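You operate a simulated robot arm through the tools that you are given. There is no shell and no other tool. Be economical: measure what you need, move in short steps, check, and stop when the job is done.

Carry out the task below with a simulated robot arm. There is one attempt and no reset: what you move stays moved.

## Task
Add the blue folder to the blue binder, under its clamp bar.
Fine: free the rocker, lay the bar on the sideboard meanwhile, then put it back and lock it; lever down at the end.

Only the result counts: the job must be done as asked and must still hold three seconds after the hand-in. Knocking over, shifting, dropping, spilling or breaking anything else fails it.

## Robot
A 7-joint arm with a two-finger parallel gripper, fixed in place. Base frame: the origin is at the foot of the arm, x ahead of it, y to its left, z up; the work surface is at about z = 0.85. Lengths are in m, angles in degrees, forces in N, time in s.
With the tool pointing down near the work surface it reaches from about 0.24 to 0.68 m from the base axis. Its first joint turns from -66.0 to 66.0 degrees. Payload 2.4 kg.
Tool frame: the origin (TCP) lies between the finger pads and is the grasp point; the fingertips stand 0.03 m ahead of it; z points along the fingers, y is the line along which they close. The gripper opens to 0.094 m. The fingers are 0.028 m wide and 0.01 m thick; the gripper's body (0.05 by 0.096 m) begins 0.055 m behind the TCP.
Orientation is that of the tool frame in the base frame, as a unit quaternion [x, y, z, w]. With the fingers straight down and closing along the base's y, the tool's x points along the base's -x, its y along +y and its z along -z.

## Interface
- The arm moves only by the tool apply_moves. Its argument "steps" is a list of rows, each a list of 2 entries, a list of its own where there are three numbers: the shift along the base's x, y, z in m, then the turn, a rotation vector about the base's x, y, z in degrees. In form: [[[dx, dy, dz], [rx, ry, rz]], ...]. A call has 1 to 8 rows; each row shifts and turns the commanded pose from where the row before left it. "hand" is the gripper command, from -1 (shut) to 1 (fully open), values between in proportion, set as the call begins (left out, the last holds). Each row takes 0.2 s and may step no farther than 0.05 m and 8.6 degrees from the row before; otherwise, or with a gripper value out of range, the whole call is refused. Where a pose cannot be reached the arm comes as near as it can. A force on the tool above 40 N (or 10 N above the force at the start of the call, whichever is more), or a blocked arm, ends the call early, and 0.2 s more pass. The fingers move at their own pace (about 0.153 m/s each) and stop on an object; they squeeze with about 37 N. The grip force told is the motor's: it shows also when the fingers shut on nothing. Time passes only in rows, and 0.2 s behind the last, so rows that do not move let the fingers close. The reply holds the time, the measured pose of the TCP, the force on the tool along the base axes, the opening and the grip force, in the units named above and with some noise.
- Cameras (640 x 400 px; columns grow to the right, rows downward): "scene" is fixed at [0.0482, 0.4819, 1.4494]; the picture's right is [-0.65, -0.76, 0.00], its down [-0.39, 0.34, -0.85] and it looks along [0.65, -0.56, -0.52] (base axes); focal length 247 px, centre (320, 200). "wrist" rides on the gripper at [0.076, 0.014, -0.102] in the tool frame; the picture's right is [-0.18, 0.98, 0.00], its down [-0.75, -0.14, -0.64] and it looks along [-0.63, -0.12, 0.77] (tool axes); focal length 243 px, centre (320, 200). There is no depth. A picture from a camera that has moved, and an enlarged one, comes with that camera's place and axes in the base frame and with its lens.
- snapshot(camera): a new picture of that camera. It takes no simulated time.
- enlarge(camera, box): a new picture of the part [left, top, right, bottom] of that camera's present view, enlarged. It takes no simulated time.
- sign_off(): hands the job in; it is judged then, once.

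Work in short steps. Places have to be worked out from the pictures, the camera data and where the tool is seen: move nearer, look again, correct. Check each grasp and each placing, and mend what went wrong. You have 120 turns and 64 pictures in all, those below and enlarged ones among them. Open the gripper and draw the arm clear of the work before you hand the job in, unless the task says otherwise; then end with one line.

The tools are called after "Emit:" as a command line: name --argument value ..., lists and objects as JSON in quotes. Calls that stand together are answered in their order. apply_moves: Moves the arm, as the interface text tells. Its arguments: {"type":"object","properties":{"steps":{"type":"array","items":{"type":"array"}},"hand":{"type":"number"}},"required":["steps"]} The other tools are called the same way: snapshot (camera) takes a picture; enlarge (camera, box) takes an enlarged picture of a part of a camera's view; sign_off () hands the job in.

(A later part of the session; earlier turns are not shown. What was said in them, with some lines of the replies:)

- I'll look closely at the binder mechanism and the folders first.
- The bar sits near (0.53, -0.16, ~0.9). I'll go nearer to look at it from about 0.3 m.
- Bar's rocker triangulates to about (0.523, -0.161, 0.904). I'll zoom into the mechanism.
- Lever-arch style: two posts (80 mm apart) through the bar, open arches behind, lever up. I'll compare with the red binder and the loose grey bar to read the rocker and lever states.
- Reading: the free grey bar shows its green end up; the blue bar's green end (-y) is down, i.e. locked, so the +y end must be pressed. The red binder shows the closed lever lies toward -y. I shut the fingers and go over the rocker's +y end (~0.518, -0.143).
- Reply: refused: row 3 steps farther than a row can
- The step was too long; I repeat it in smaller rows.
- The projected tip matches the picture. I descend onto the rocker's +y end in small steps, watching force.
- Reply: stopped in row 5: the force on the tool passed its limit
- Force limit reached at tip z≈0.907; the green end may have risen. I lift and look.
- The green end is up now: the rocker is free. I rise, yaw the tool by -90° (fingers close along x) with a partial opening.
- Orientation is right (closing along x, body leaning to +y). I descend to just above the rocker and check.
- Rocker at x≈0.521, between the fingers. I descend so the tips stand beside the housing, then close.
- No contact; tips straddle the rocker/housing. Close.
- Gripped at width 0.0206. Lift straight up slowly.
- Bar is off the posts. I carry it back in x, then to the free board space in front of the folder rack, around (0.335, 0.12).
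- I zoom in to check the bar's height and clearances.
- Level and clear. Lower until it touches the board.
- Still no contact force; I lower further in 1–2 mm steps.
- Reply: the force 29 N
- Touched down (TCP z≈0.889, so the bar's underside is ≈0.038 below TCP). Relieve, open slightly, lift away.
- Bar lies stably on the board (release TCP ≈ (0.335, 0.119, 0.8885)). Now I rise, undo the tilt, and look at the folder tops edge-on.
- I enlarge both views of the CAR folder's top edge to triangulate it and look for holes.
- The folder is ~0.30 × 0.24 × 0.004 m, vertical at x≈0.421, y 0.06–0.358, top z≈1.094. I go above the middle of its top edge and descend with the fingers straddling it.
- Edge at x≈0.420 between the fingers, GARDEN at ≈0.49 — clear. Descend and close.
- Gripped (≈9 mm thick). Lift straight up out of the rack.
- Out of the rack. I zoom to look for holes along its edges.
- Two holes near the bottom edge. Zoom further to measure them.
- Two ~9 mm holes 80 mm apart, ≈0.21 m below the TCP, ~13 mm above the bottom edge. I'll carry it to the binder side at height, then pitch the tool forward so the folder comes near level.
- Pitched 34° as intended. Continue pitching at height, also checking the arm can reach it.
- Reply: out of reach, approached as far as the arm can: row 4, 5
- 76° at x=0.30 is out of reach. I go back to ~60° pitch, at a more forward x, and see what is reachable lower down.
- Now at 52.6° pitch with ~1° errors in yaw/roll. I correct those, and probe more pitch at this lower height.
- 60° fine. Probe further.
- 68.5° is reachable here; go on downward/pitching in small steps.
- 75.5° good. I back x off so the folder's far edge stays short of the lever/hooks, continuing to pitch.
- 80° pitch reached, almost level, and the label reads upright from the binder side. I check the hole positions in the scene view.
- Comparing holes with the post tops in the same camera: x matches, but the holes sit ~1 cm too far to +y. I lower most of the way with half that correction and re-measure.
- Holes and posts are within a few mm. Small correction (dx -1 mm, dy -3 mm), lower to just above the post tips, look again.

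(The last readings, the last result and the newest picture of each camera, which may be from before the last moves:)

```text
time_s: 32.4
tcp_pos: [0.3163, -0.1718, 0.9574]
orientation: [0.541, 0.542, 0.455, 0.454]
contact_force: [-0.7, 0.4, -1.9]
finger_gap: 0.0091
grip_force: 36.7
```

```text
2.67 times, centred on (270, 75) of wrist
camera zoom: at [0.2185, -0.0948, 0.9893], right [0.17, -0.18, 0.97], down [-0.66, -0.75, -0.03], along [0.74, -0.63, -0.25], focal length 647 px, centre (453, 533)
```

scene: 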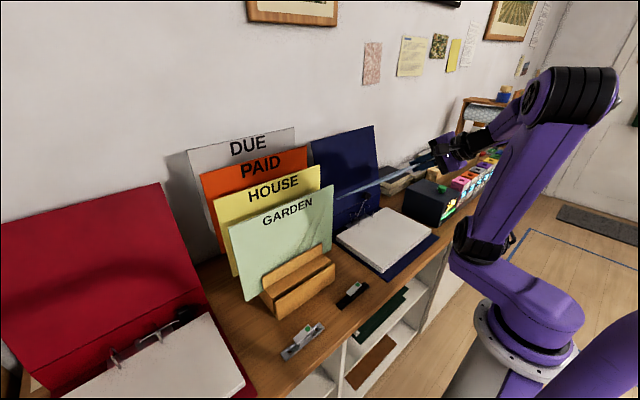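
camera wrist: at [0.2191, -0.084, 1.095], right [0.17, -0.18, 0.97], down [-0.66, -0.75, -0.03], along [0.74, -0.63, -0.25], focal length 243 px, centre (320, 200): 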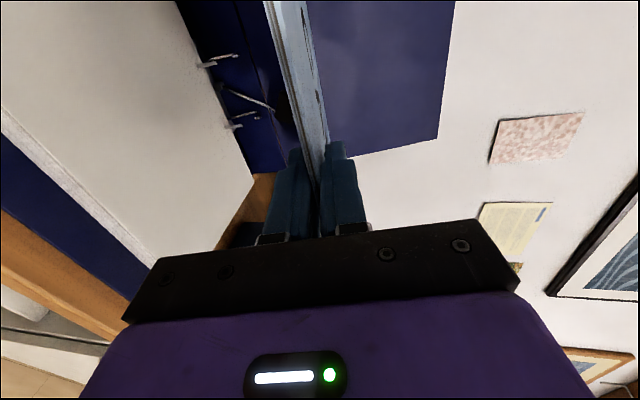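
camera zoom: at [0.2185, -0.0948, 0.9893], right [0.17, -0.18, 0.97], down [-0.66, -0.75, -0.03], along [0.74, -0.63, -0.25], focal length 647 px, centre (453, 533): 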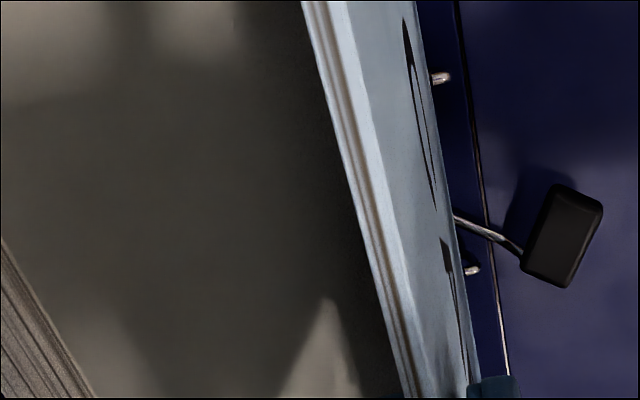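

Relative to the hooks, a straight 15 mm drop brings the holes exactly to the post tips. Lower slowly.

Emit:
apply_moves --steps '[[[0, 0, -0.006], [0, 0, 0]], [[0, 0, -0.005], [0, 0, 0]], [[0, 0, -0.004], [0, 0, 0]]]'

Emit:
enlarge --camera "scene" --box '[350, 200, 382, 220]'

```text
time_s: 33.2
tcp_pos: [0.3167, -0.1725, 0.9424]
orientation: [0.54, 0.542, 0.456, 0.454]
contact_force: [-6.7, 3.4, 1.0]
finger_gap: 0.009
grip_force: 37.2
```

```text
16.00 times, centred on (366, 210) of scene
camera zoom: at [0.048, 0.482, 1.4493], right [-0.65, -0.76, 0.0], down [-0.39, 0.34, -0.85], along [0.65, -0.56, -0.52], focal length 3959 px, centre (-416, 40)
```

zoom: 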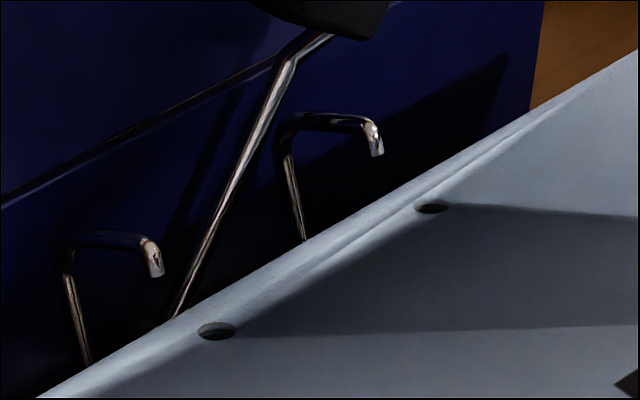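

A small lateral force appears (-6.7, +3.4 N). Zoom closely on the holes to see the post tips.

Emit:
enlarge --camera "scene" --box '[354, 204, 378, 219]'

```text
16.00 times, centred on (366, 212) of scene
camera zoom: at [0.048, 0.482, 1.4493], right [-0.65, -0.76, 0.0], down [-0.39, 0.34, -0.85], along [0.65, -0.56, -0.52], focal length 3959 px, centre (-416, 16)
```

zoom: 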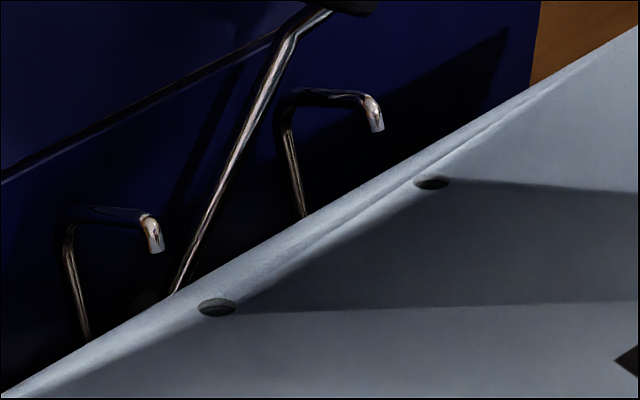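

The force says the holes should move slightly to -x/+y. I comply by ~1.5 mm and read the force.

Emit:
apply_moves --steps '[[[-0.0012, 0.0008, 0], [0, 0, 0]], [[0, 0, -0.002], [0, 0, 0]]]'

```text
time_s: 33.8
tcp_pos: [0.3157, -0.1725, 0.9409]
orientation: [0.541, 0.542, 0.455, 0.454]
contact_force: [0.6, 1.8, -0.9]
finger_gap: 0.009
grip_force: 37.3
```

Force gone; the posts seem to be entering. Continue down in small steps.

Emit:
apply_moves --steps '[[[0, 0.0003, -0.003], [0, 0, 0]], [[0, 0, -0.003], [0, 0, 0]], [[0, 0, -0.003], [0, 0, 0]]]'

Emit:
enlarge --camera "scene" --box '[350, 200, 382, 220]'

```text
time_s: 34.6
tcp_pos: [0.3153, -0.1721, 0.9315]
orientation: [0.541, 0.543, 0.454, 0.454]
contact_force: [-0.3, -0.4, -0.7]
finger_gap: 0.0087
grip_force: 37.1
```

```text
16.00 times, centred on (366, 210) of scene
camera zoom: at [0.0482, 0.4819, 1.4494], right [-0.65, -0.76, 0.0], down [-0.39, 0.34, -0.85], along [0.65, -0.56, -0.52], focal length 3959 px, centre (-416, 40)
```

zoom: 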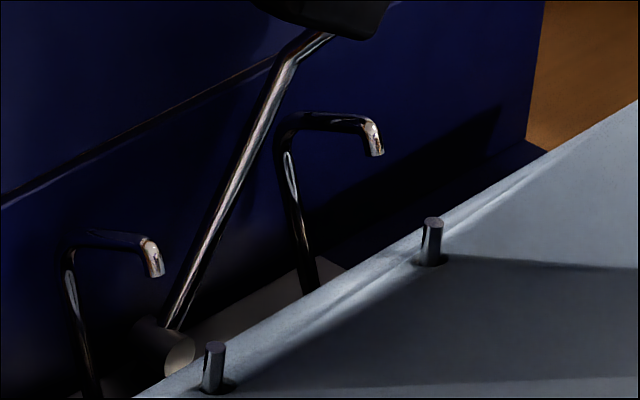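

Both posts stand through the holes. Lower the rest and flatten the folder by a few more degrees.

Emit:
apply_moves --steps '[[[0, 0, -0.004], [0, 0, 0]], [[0, 0, -0.007], [0, -2, 0]], [[0, 0, -0.007], [0, -2, 0]], [[0, 0, -0.003], [0, 0, 0]]]'

Emit:
enlarge --camera "scene" --box '[330, 160, 490, 280]'

```text
time_s: 35.6
tcp_pos: [0.3149, -0.1713, 0.9111]
orientation: [0.525, 0.526, 0.473, 0.473]
contact_force: [-10.1, 2.0, 0.0]
finger_gap: 0.0089
grip_force: 36.5
```

```text
3.33 times, centred on (410, 220) of scene
camera zoom: at [0.048, 0.4819, 1.4493], right [-0.65, -0.76, 0.0], down [-0.39, 0.34, -0.85], along [0.65, -0.56, -0.52], focal length 825 px, centre (20, 133)
```

zoom: 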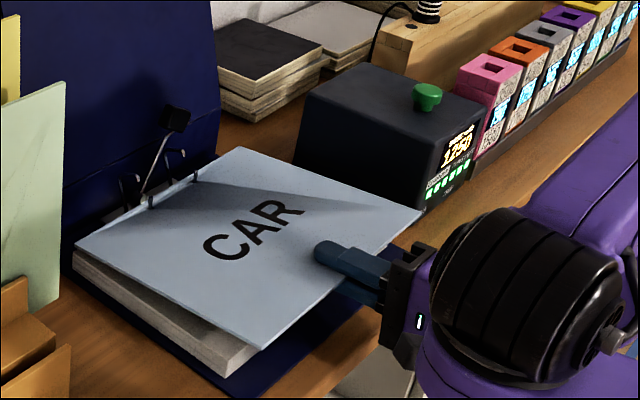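

Almost flat. I relieve the x force, lower a bit more, then open a little to let the near edge down.

Emit:
apply_moves --steps '[[[-0.0015, 0, 0], [0, 0, 0]], [[0, 0, -0.005], [0, -1.4, 0]], [[-0.001, 0, 0], [0, 0, 0]]]'

Emit:
apply_moves --hand -0.45 --steps '[[[0, 0, 0], [0, 0, 0]], [[0, 0, 0], [0, 0, 0]]]'

Emit:
enlarge --camera "scene" --box '[380, 200, 460, 260]'

```text
time_s: 36.4
tcp_pos: [0.3134, -0.171, 0.906]
orientation: [0.519, 0.52, 0.479, 0.48]
contact_force: [0.6, -0.6, -0.7]
finger_gap: 0.009
grip_force: 36.5
```

```text
time_s: 37.0
tcp_pos: [0.3134, -0.1712, 0.9057]
orientation: [0.52, 0.52, 0.479, 0.479]
contact_force: [0.1, -1.7, -1.4]
finger_gap: 0.0262
grip_force: 0.6
```

```text
6.67 times, centred on (420, 230) of scene
camera zoom: at [0.0482, 0.4819, 1.4494], right [-0.65, -0.76, 0.0], down [-0.39, 0.34, -0.85], along [0.65, -0.56, -0.52], focal length 1650 px, centre (-347, 0)
```

zoom: 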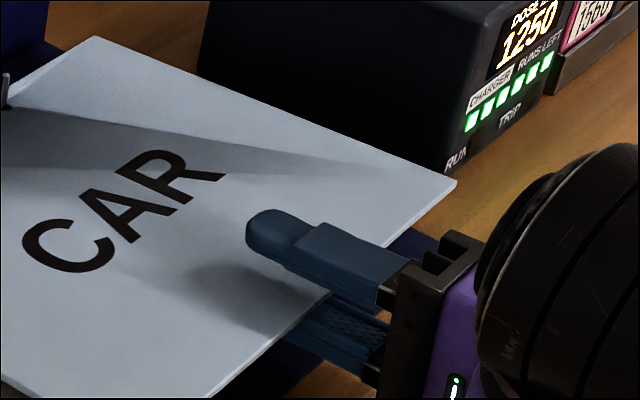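

Released. Withdraw straight back along -x.

Emit:
apply_moves --steps '[[[-0.012, 0, 0], [0, 0, 0]], [[-0.012, 0, 0], [0, 0, 0]]]'

```text
time_s: 37.6
tcp_pos: [0.2898, -0.1721, 0.9056]
orientation: [0.519, 0.52, 0.48, 0.48]
contact_force: [0.3, 1.1, -1.6]
finger_gap: 0.0262
grip_force: 0.1
```

Emit:
apply_moves --steps '[[[-0.012, 0, 0], [0, 0, 0]], [[-0.012, 0, 0], [0, 0, 0]]]'

Emit:
enlarge --camera "scene" --box '[330, 160, 490, 280]'

```text
time_s: 38.2
tcp_pos: [0.2647, -0.1709, 0.9058]
orientation: [0.519, 0.52, 0.48, 0.479]
contact_force: [-0.1, 1.0, 0.2]
finger_gap: 0.0258
grip_force: 0.1
```

```text
3.33 times, centred on (410, 220) of scene
camera zoom: at [0.0482, 0.4819, 1.4494], right [-0.65, -0.76, 0.0], down [-0.39, 0.34, -0.85], along [0.65, -0.56, -0.52], focal length 825 px, centre (20, 133)
```

zoom: 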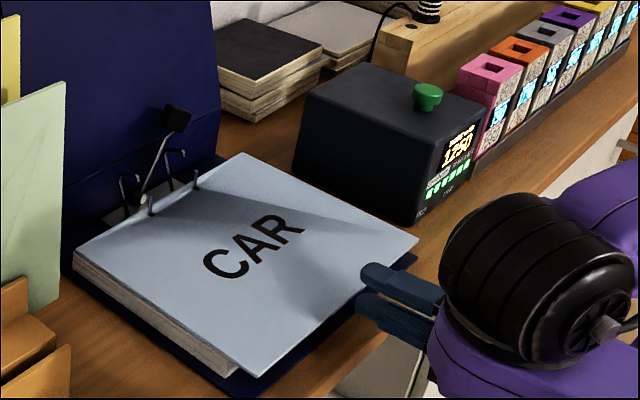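

The folder lies flat, posts through. Back off a hair, rise, and pitch the tool back down.

Emit:
apply_moves --steps '[[[-0.008, 0, 0.004], [0, 0, 0]], [[0, 0, 0.03], [0, 0, 0]], [[0, 0, 0.04], [0, 4, 0]], [[0.01, 0.0, 0.04], [0, 8, 0]], [[0.01, 0, 0.03], [0, 8.5, 0]], [[0.01, 0, 0.02], [0, 8.5, 0]], [[0.01, 0, 0], [0, 8.5, 0]], [[0.01, 0, 0], [0, 8.5, 0]]]'

Emit:
apply_moves --steps '[[[0.01, 0.02, 0], [0, 8.5, 0]], [[0.01, 0.03, 0], [0, 8.5, 0]], [[0.005, 0.04, 0], [0, 8.5, 0]], [[0.005, 0.04, 0], [0, 8.5, 0]]]'

```text
time_s: 40.0
tcp_pos: [0.3072, -0.1724, 1.0693]
orientation: [0.665, 0.667, 0.237, 0.239]
contact_force: [-0.7, 0.0, -0.4]
finger_gap: 0.0262
grip_force: 0.1
```

```text
time_s: 41.0
tcp_pos: [0.338, -0.0403, 1.0704]
orientation: [0.705, 0.708, 0.033, 0.033]
contact_force: [-0.1, 0.3, -0.2]
finger_gap: 0.0259
grip_force: 0.1
```

Bring the tool back to the exact bar-grasp orientation (down, 15° lean) and go above the bar.

Emit:
apply_moves --hand -0.2 --steps '[[[0, 0.04, 0], [0, 5.3, 0]], [[0, 0.04, 0], [-7.5, 0, 0]], [[0, 0.04, 0], [-7.3, 0, 0]], [[-0.002, 0.039, -0.03], [0, 0, 0]], [[0, 0, -0.03], [0, 0, 0]]]'

Emit:
enlarge --camera "wrist" --box '[220, 50, 420, 250]'

```text
time_s: 42.2
tcp_pos: [0.3353, 0.1182, 1.0087]
orientation: [0.7, 0.702, -0.091, 0.091]
contact_force: [0.3, 0.0, 0.1]
finger_gap: 0.0374
grip_force: 0.1
```

```text
2.00 times, centred on (320, 150) of wrist
camera zoom: at [0.3489, 0.2192, 1.0895], right [0.98, -0.17, 0.05], down [-0.14, -0.57, 0.81], along [-0.11, -0.81, -0.58], focal length 485 px, centre (320, 300)
```

zoom: 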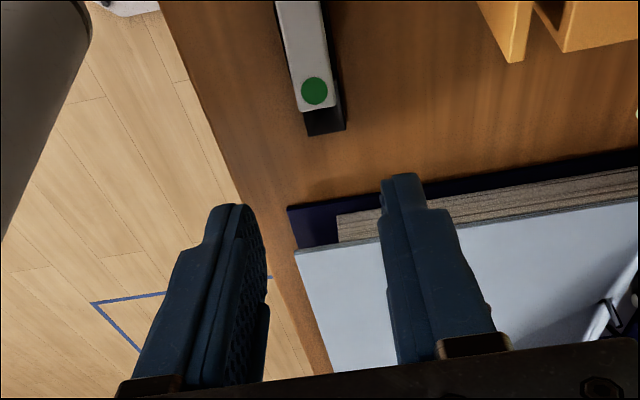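

Aligned. Descend to the grasp height and close.

Emit:
apply_moves --steps '[[[0, 0.001, -0.04], [-0.4, 0, 0]], [[0, 0, -0.04], [0, 0, 0]], [[0, 0, -0.025], [0, 0, 0]], [[0, 0, -0.01], [0, 0, 0]], [[0, 0, -0.004], [0, 0, 0]]]'

Emit:
apply_moves --hand -1 --steps '[[[0, 0, 0], [0, 0, 0]], [[0, 0, 0], [0, 0, 0]]]'

```text
time_s: 43.4
tcp_pos: [0.3349, 0.1189, 0.8902]
orientation: [0.7, 0.702, -0.092, 0.094]
contact_force: [0.3, -0.5, -0.5]
finger_gap: 0.0377
grip_force: 0.1
```

```text
time_s: 44.0
tcp_pos: [0.3355, 0.1191, 0.8906]
orientation: [0.701, 0.701, -0.093, 0.092]
contact_force: [-0.2, 0.0, -0.2]
finger_gap: 0.0208
grip_force: 36.9
```

Regripped at the same spot. Lift and carry back along the reverse path to above the posts.

Emit:
apply_moves --steps '[[[0, 0, 0.04], [0, 0, 0]], [[0, 0, 0.045], [0, 0, 0]], [[0, 0, 0.04], [0, 0, 0]], [[0, -0.045, 0], [0, 0, 0]], [[0, -0.045, 0], [0, 0, 0]], [[0, -0.045, 0], [0, 0, 0]], [[0, -0.045, 0], [0, 0, 0]], [[0, -0.045, 0], [0, 0, 0]]]'

Emit:
apply_moves --steps '[[[0.04, -0.0455, 0], [0, 0, 0]], [[0.045, 0, 0], [0, 0, 0]], [[0.045, 0, 0], [0, 0, 0]], [[0.045, 0, 0], [0, 0, 0]], [[0.0115, 0, -0.02], [0, 0, 0]], [[0, 0, 0], [0, 0, 0]]]'

Emit:
enlarge --camera "scene" --box '[342, 180, 390, 225]'

```text
time_s: 45.8
tcp_pos: [0.3349, -0.1061, 1.0157]
orientation: [0.699, 0.703, -0.093, 0.094]
contact_force: [0.0, -0.1, 0.5]
finger_gap: 0.0209
grip_force: 36.9
```

```text
refused: row 1 steps farther than a row can; nothing moved
```

```text
8.89 times, centred on (366, 202) of scene
camera zoom: at [0.0482, 0.4819, 1.4494], right [-0.65, -0.76, 0.0], down [-0.39, 0.34, -0.85], along [0.65, -0.56, -0.52], focal length 2200 px, centre (-89, 178)
```

zoom: 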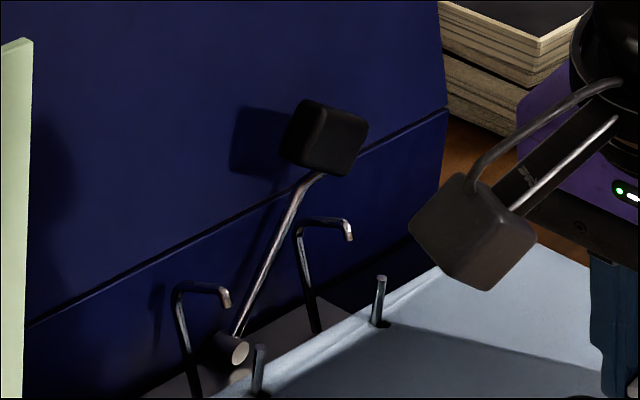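

Row too long; repeat in smaller rows.

Emit:
apply_moves --steps '[[[0, -0.046, 0], [0, 0, 0]], [[0.045, 0, 0], [0, 0, 0]], [[0.045, 0, 0], [0, 0, 0]], [[0.045, 0, 0], [0, 0, 0]], [[0.045, 0, 0], [0, 0, 0]], [[0.007, 0, -0.02], [0, 0, 0]], [[0, 0, -0.02], [0, 0, 0]], [[0, 0, 0], [0, 0, 0]]]'

Emit:
enlarge --camera "scene" --box '[342, 185, 390, 225]'

```text
time_s: 47.6
tcp_pos: [0.5226, -0.1531, 0.9766]
orientation: [0.7, 0.702, -0.091, 0.093]
contact_force: [0.1, 0.0, -0.3]
finger_gap: 0.0209
grip_force: 37.0
```

```text
10.00 times, centred on (366, 205) of scene
camera zoom: at [0.0482, 0.4819, 1.4494], right [-0.65, -0.76, 0.0], down [-0.39, 0.34, -0.85], along [0.65, -0.56, -0.52], focal length 2474 px, centre (-140, 150)
```

zoom: 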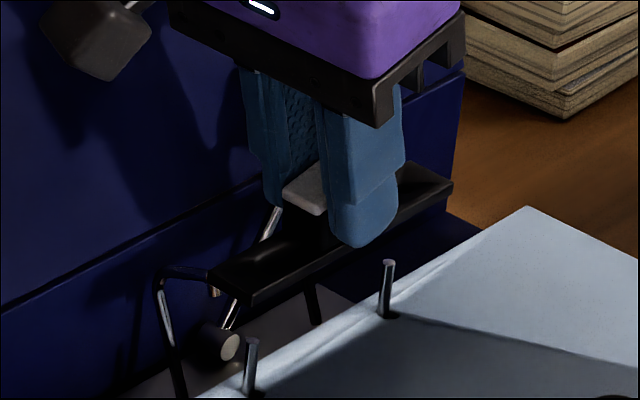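

Bar level above the posts. Tiny correction and lower slowly over them.

Emit:
apply_moves --steps '[[[-0.0004, 0.0008, -0.012], [0, 0, 0]], [[0, 0, -0.01], [0, 0, 0]], [[0, 0, -0.005], [0, 0, 0]], [[0, 0, -0.003], [0, 0, 0]]]'

```text
time_s: 48.6
tcp_pos: [0.5214, -0.1511, 0.9442]
orientation: [0.7, 0.702, -0.092, 0.093]
contact_force: [1.2, 0.8, -0.5]
finger_gap: 0.0207
grip_force: 37.6
```

Bar underside is now below the post tops with almost no force. Continue down.

Emit:
apply_moves --steps '[[[0, 0, -0.004], [0, 0, 0]], [[0, 0, -0.003], [0, 0, 0]], [[0, 0, -0.003], [0, 0, 0]], [[0, 0, -0.002], [0, 0, 0]]]'

Emit:
enlarge --camera "scene" --box '[342, 190, 390, 220]'

```text
time_s: 49.6
tcp_pos: [0.5216, -0.1507, 0.9341]
orientation: [0.7, 0.702, -0.092, 0.094]
contact_force: [0.6, 0.2, 0.0]
finger_gap: 0.0209
grip_force: 36.8
```

```text
13.33 times, centred on (366, 205) of scene
camera zoom: at [0.0483, 0.4819, 1.4494], right [-0.65, -0.76, 0.0], down [-0.39, 0.34, -0.85], along [0.65, -0.56, -0.52], focal length 3299 px, centre (-293, 133)
```

zoom: 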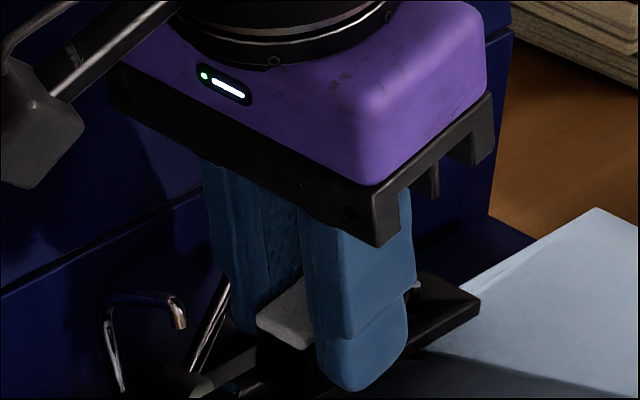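

Post tip shows above the bar. Lower until it seats.

Emit:
apply_moves --steps '[[[0, 0, -0.002], [0, 0, 0]], [[0, 0, -0.002], [0, 0, 0]], [[0, 0, -0.0015], [0, 0, 0]]]'

```text
time_s: 50.4
tcp_pos: [0.5218, -0.1529, 0.928]
orientation: [0.7, 0.702, -0.092, 0.094]
contact_force: [1.8, 0.1, 0.4]
finger_gap: 0.0206
grip_force: 37.1
```

Emit:
apply_moves --steps '[[[0, 0.0005, -0.0015], [0, 0, 0]], [[0, 0, -0.0015], [0, 0, 0]]]'

```text
time_s: 51.0
tcp_pos: [0.5229, -0.1508, 0.9248]
orientation: [0.701, 0.701, -0.092, 0.094]
contact_force: [1.9, -0.1, -0.5]
finger_gap: 0.021
grip_force: 37.1
```

Emit:
apply_moves --steps '[[[-0.0003, 0, -0.0012], [0, 0, 0]], [[0, 0, -0.0012], [0, 0, 0]]]'

```text
time_s: 51.6
tcp_pos: [0.5223, -0.1511, 0.9231]
orientation: [0.7, 0.702, -0.093, 0.094]
contact_force: [2.2, 0.8, 2.4]
finger_gap: 0.0206
grip_force: 37.3
```

Contact starts. One more millimetre.

Emit:
apply_moves --steps '[[[-0.0003, 0, -0.0012], [0, 0, 0]]]'

```text
time_s: 52.0
tcp_pos: [0.5214, -0.1515, 0.9237]
orientation: [0.7, 0.702, -0.093, 0.096]
contact_force: [-2.0, 2.6, 18.5]
finger_gap: 0.0207
grip_force: 37.2
```

Seated (18 N). Open a little, lift clear and check.

Emit:
apply_moves --hand -0.25 --steps '[[[0, 0, 0.001], [0, 0, 0]], [[0, 0, 0], [0, 0, 0]], [[0, 0, 0.02], [0, 0, 0]], [[0, 0.004, 0.03], [0, 0, 0]], [[0, 0.005, 0.04], [0, 0, 0]], [[0, 0, 0.03], [0, 0, 0]]]'

Emit:
enlarge --camera "scene" --box '[342, 195, 390, 225]'

```text
time_s: 53.4
tcp_pos: [0.5205, -0.1418, 1.0417]
orientation: [0.7, 0.702, -0.093, 0.094]
contact_force: [1.1, 0.3, -0.1]
finger_gap: 0.0352
grip_force: 0.1
```

```text
13.33 times, centred on (366, 210) of scene
camera zoom: at [0.0482, 0.4819, 1.4494], right [-0.65, -0.76, 0.0], down [-0.39, 0.34, -0.85], along [0.65, -0.56, -0.52], focal length 3299 px, centre (-293, 67)
```

zoom: 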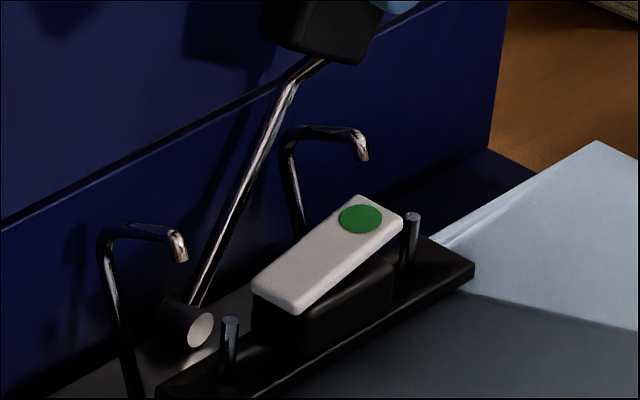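

Bar is on both posts above the folder. Now undo tilt/yaw with closed fingers to press the green end down.

Emit:
apply_moves --hand -1 --steps '[[[0, 0, 0.01], [7.6, 0, 0]], [[0, 0, 0], [7.6, 0, 0]], [[0, 0, 0], [0, 0, 8.5]], [[0, 0, 0], [0, 0, 8.5]], [[0, 0, 0], [0, 0, 8.5]], [[0, 0, 0], [0, 0, 8.5]], [[0, 0, 0], [0, 0, 8.5]], [[0, 0, 0], [0, 0, 8.5]]]'

Emit:
apply_moves --steps '[[[0, 0, 0], [0, 0, 8.5]], [[0, 0, 0], [0, 0, 8.5]], [[0, 0, 0], [0, 0, 8.5]], [[0, 0, 0], [0, 0, 8.5]], [[-0.006, -0.038, 0], [0, 0, 5]], [[0, 0, -0.03], [0, 0, 0]], [[0, 0, -0.03], [0, 0, 0]]]'

Emit:
enlarge --camera "scene" --box '[342, 190, 390, 220]'

```text
time_s: 55.2
tcp_pos: [0.5214, -0.1415, 1.053]
orientation: [0.332, 0.943, 0.001, -0.001]
contact_force: [0.0, -0.2, 0.5]
finger_gap: 0.0001
grip_force: 33.0
```

```text
time_s: 56.8
tcp_pos: [0.5146, -0.1801, 0.9922]
orientation: [0.0, 1.0, 0.001, 0.0]
contact_force: [0.2, -0.2, -0.5]
finger_gap: 0.0
grip_force: 32.9
```

```text
13.33 times, centred on (366, 205) of scene
camera zoom: at [0.0482, 0.4819, 1.4494], right [-0.65, -0.76, 0.0], down [-0.39, 0.34, -0.85], along [0.65, -0.56, -0.52], focal length 3299 px, centre (-293, 133)
```

zoom: 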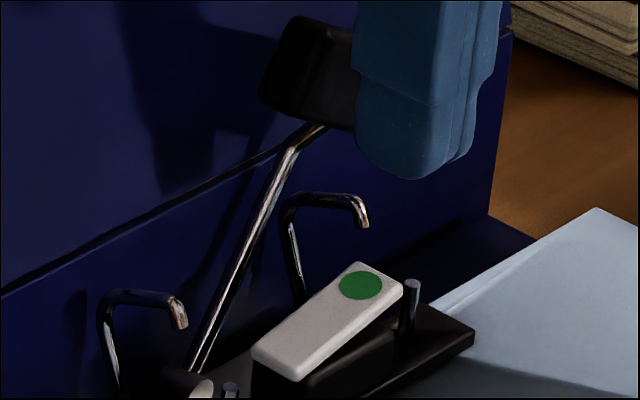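

The tip would land near the rocker's very end; shift (+3 mm x, +3 mm y), then press down gently.

Emit:
apply_moves --steps '[[[0.003, 0.003, -0.02], [0, 0, 0]], [[0, 0, -0.012], [0, 0, 0]], [[0, 0, -0.004], [0, 0, 0]], [[0, 0, -0.004], [0, 0, 0]], [[0, 0, -0.003], [0, 0, 0]], [[0, 0, -0.003], [0, 0, 0]], [[0, 0, -0.002], [0, 0, 0]]]'

```text
time_s: 58.4
tcp_pos: [0.5185, -0.1775, 0.9455]
orientation: [-0.001, 1.0, 0.001, -0.001]
contact_force: [-0.1, 0.0, 0.5]
finger_gap: 0.0
grip_force: 32.8
```

Emit:
apply_moves --steps '[[[0, 0, -0.002], [0, 0, 0]], [[0, 0, -0.002], [0, 0, 0]], [[0, 0, -0.002], [0, 0, 0]], [[0, 0, -0.002], [0, 0, 0]]]'

Emit:
enlarge --camera "scene" --box '[342, 195, 390, 225]'

```text
time_s: 59.2
tcp_pos: [0.5184, -0.1777, 0.942]
orientation: [-0.002, 1.0, 0.0, 0.003]
contact_force: [-2.9, -0.4, 13.2]
finger_gap: 0.0
grip_force: 32.9
stopped in row 4: the force on the tool passed its limit (the readings are from after the stop); the commanded pose is now the measured one
```

```text
13.33 times, centred on (366, 210) of scene
camera zoom: at [0.0479, 0.482, 1.4493], right [-0.65, -0.76, 0.0], down [-0.39, 0.34, -0.85], along [0.65, -0.56, -0.52], focal length 3299 px, centre (-293, 67)
```

zoom: 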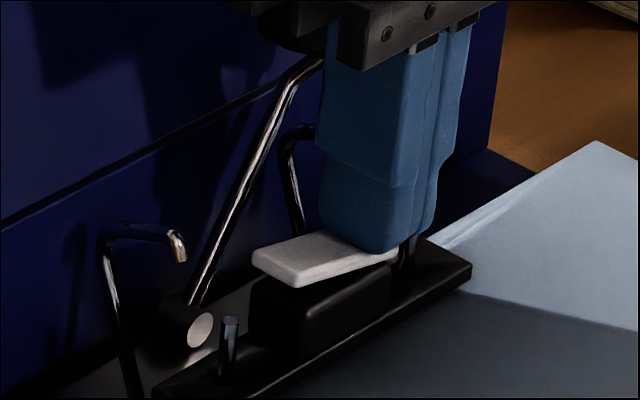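

The rocker is locked (green end down). Rise and go above the lever pad (~0.555, -0.195).

Emit:
apply_moves --steps '[[[0, 0, 0.03], [0, 0, 0]], [[0, 0, 0.04], [0, 0, 0]], [[0, 0, 0.02], [0, 0, 0]], [[0.036, -0.014, 0], [0, 0, 0]], [[0, 0, 0], [0, 0, 0]]]'

Emit:
enlarge --camera "scene" --box '[334, 165, 398, 225]'

Emit:
enlarge --camera "wrist" --box '[220, 80, 420, 240]'

```text
time_s: 60.4
tcp_pos: [0.5563, -0.1924, 1.0332]
orientation: [-0.001, 1.0, 0.0, 0.001]
contact_force: [-0.8, 0.0, -0.7]
finger_gap: 0.0
grip_force: 33.2
```

```text
6.67 times, centred on (366, 195) of scene
camera zoom: at [0.0482, 0.4819, 1.4494], right [-0.65, -0.76, 0.0], down [-0.39, 0.34, -0.85], along [0.65, -0.56, -0.52], focal length 1650 px, centre (13, 233)
```

zoom: 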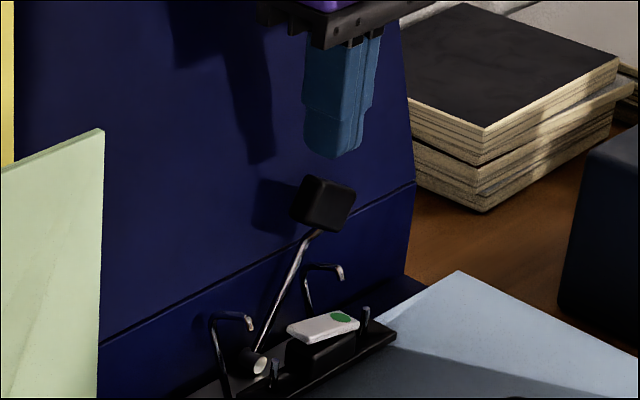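

```text
2.50 times, centred on (320, 160) of wrist
camera zoom: at [0.4786, -0.1776, 1.1349], right [0.18, 0.98, 0.0], down [0.75, -0.14, 0.64], along [0.63, -0.12, -0.76], focal length 606 px, centre (320, 300)
```

zoom: 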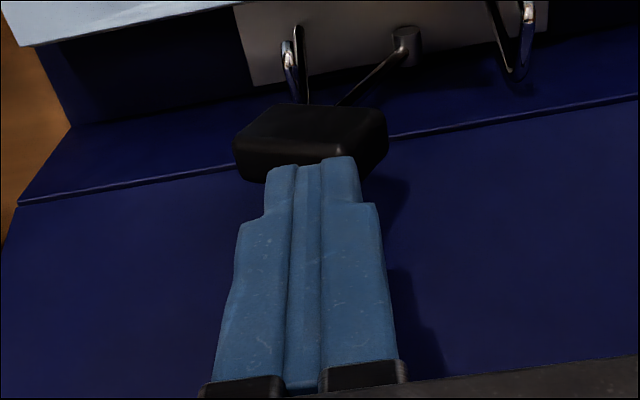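

Rocker reads locked. The tip is right over the pad; lever pivot ≈ (y -0.16, z 0.885). Push the pad along its arc, down and toward -y.

Emit:
apply_moves --steps '[[[0, -0.003, -0.015], [0, 0, 0]], [[0, -0.006, -0.012], [0, 0, 0]], [[0, -0.008, -0.01], [0, 0, 0]], [[0, -0.008, -0.01], [0, 0, 0]]]'

Emit:
enlarge --camera "scene" --box '[334, 165, 398, 225]'

```text
time_s: 61.1
tcp_pos: [0.5555, -0.2096, 1.0107]
orientation: [0.003, 1.0, -0.006, 0.008]
contact_force: [-4.7, -2.4, 10.2]
finger_gap: 0.0
grip_force: 32.9
stopped in row 3: the force on the tool passed its limit (the readings are from after the stop); the commanded pose is now the measured one
```

```text
6.67 times, centred on (366, 195) of scene
camera zoom: at [0.0479, 0.4819, 1.4494], right [-0.65, -0.76, 0.0], down [-0.39, 0.34, -0.85], along [0.65, -0.56, -0.52], focal length 1650 px, centre (13, 233)
```

zoom: 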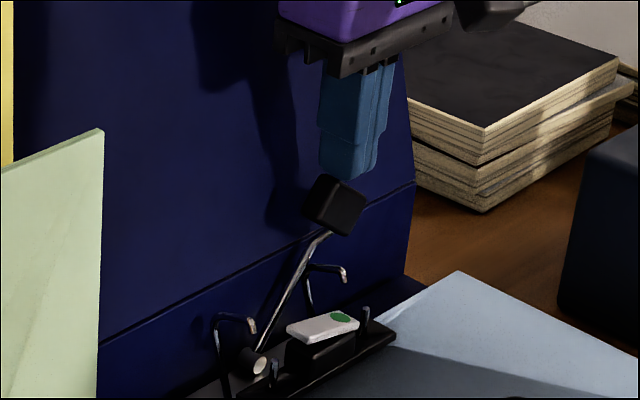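

The lever moved slightly but pushing down is too radial. I move to the pad's +y side and push it along the tangent (-y, then down).

Emit:
apply_moves --steps '[[[0, 0, 0.015], [0, 0, 0]], [[0, 0.043, 0], [0, 0, 0]], [[0, 0, -0.02], [0, 0, 0]], [[0, 0, -0.014], [0, 0, 0]]]'

Emit:
apply_moves --steps '[[[0, -0.008, 0], [0, 0, 0]], [[0, -0.008, -0.001], [0, 0, 0]], [[0, -0.008, -0.003], [0, 0, 0]], [[0, -0.008, -0.004], [0, 0, 0]]]'

```text
time_s: 62.1
tcp_pos: [0.5573, -0.1647, 0.9918]
orientation: [0.003, 1.0, -0.005, 0.009]
contact_force: [1.0, 1.8, 3.2]
finger_gap: 0.0
grip_force: 33.0
```

```text
time_s: 63.1
tcp_pos: [0.5558, -0.1984, 0.9828]
orientation: [0.002, 1.0, -0.006, 0.007]
contact_force: [0.4, 0.0, -1.0]
finger_gap: 0.0
grip_force: 32.9
```

Little resistance now. Continue following the arc downward.

Emit:
apply_moves --steps '[[[0, -0.01, -0.004], [0, 0, 0]], [[0, -0.01, -0.006], [0, 0, 0]], [[0, -0.008, -0.008], [0, 0, 0]], [[0, -0.006, -0.01], [0, 0, 0]]]'

Emit:
enlarge --camera "scene" --box '[338, 170, 402, 225]'

```text
time_s: 64.1
tcp_pos: [0.5564, -0.2313, 0.9546]
orientation: [0.003, 1.0, -0.005, 0.007]
contact_force: [0.3, 0.1, 0.2]
finger_gap: 0.0001
grip_force: 33.3
```

```text
7.27 times, centred on (370, 198) of scene
camera zoom: at [0.0482, 0.4819, 1.4494], right [-0.65, -0.76, 0.0], down [-0.39, 0.34, -0.85], along [0.65, -0.56, -0.52], focal length 1800 px, centre (-44, 218)
```

zoom: 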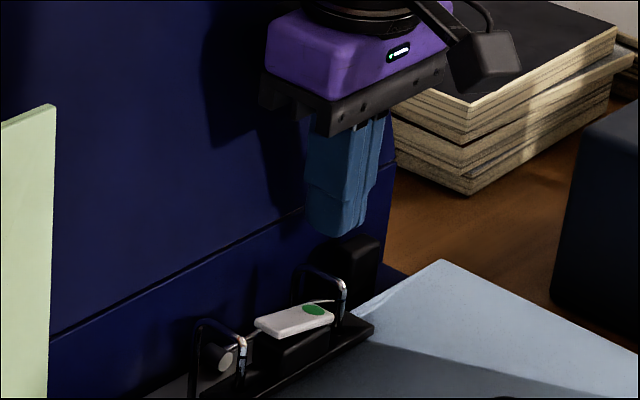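

The lever snapped over; the arches have closed on the posts. A gentle press on the pad makes sure it is fully down.

Emit:
apply_moves --steps '[[[0, -0.018, 0], [0, 0, 0]], [[0, 0, -0.006], [0, 0, 0]], [[0, 0, -0.005], [0, 0, 0]], [[0, 0, -0.004], [0, 0, 0]], [[0, 0, -0.003], [0, 0, 0]]]'

```text
time_s: 65.3
tcp_pos: [0.5558, -0.2487, 0.9369]
orientation: [0.003, 1.0, -0.004, 0.007]
contact_force: [-0.4, -0.4, 0.5]
finger_gap: 0.0001
grip_force: 33.1
```

Emit:
apply_moves --steps '[[[0, 0, -0.003], [0, 0, 0]], [[0, 0, -0.003], [0, 0, 0]], [[0, 0, -0.003], [0, 0, 0]], [[0, 0, -0.003], [0, 0, 0]]]'

```text
time_s: 66.2
tcp_pos: [0.5547, -0.2505, 0.9312]
orientation: [0.003, 1.0, -0.006, 0.008]
contact_force: [-12.6, 4.2, 14.3]
finger_gap: 0.0
grip_force: 32.7
stopped in row 4: the force on the tool passed its limit (the readings are from after the stop); the commanded pose is now the measured one
```

Firm stop: lever is down. Rise, open the hand and draw clear.

Emit:
apply_moves --steps '[[[0, 0, 0.03], [0, 0, 0]], [[0, 0, 0.04], [0, 0, 0]], [[0, 0, 0.045], [0, 0, 0]], [[-0.03, 0.02, 0.035], [0, 0, 0]], [[-0.04, 0.02, 0.02], [0, 0, 0]], [[-0.045, 0.01, 0.01], [0, 0, 0]], [[-0.045, 0.01, 0.01], [0, 0, 0]]]'

Emit:
apply_moves --hand 1 --steps '[[[-0.03, 0.02, 0.03], [0, 0, 0]], [[0, 0.02, 0.03], [0, 0, 0]], [[0, 0, 0], [0, 0, 0]]]'

Emit:
enlarge --camera "scene" --box '[345, 190, 397, 223]'

Emit:
snapshot --camera "scene"

```text
refused: row 4 steps farther than a row can; nothing moved
```

```text
time_s: 67.0
tcp_pos: [0.5245, -0.2097, 0.9898]
orientation: [0.003, 1.0, -0.006, 0.008]
contact_force: [0.0, -0.3, -0.8]
finger_gap: 0.094
grip_force: 0.1
```

```text
12.12 times, centred on (371, 206) of scene
camera zoom: at [0.0482, 0.4819, 1.4494], right [-0.65, -0.76, 0.0], down [-0.39, 0.34, -0.85], along [0.65, -0.56, -0.52], focal length 2999 px, centre (-298, 121)
```

zoom: 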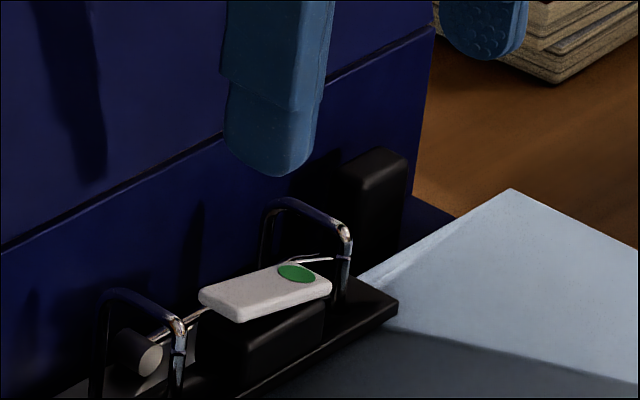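

```text
4 pictures are left
```

scene: 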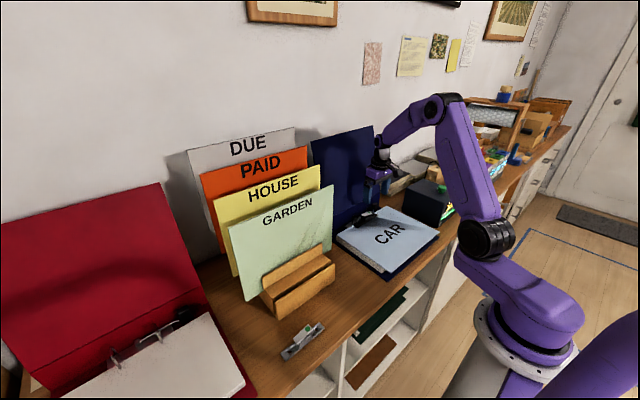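

The first retreat was refused but the second ran harmlessly: arches closed on the posts, rocker locked, lever down. Rise and draw clear.

Emit:
apply_moves --steps '[[[0, 0, 0.04], [0, 0, 0]], [[0, 0, 0.045], [0, 0, 0]], [[-0.03, 0.02, 0.03], [0, 0, 0]], [[-0.04, 0.02, 0.02], [0, 0, 0]], [[-0.04, 0.02, 0.02], [0, 0, 0]], [[-0.04, 0.02, 0.02], [0, 0, 0]], [[0, 0, 0], [0, 0, 0]]]'

Emit:
enlarge --camera "scene" --box '[320, 170, 448, 290]'

```text
time_s: 68.6
tcp_pos: [0.3762, -0.1275, 1.1655]
orientation: [0.003, 1.0, -0.004, 0.008]
contact_force: [-0.3, -0.4, -0.3]
finger_gap: 0.0936
grip_force: 0.1
```

```text
3.33 times, centred on (384, 230) of scene
camera zoom: at [0.0482, 0.4819, 1.4494], right [-0.65, -0.76, 0.0], down [-0.39, 0.34, -0.85], along [0.65, -0.56, -0.52], focal length 825 px, centre (107, 100)
```

zoom: 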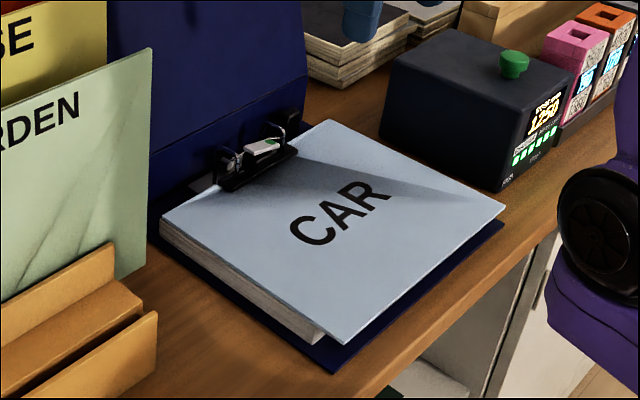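

The picture shows the job complete: the folder is under the locked bar, the lever is down and the arm is clear. I hand it in.

Emit:
sign_off

```text
The job is handed in.
```

The blue CAR folder is on the blue binder's posts under the clamp bar, with the bar back on and its rocker locked, and the lever down. I saw nothing else shifted in the last pictures, and the job is handed in.
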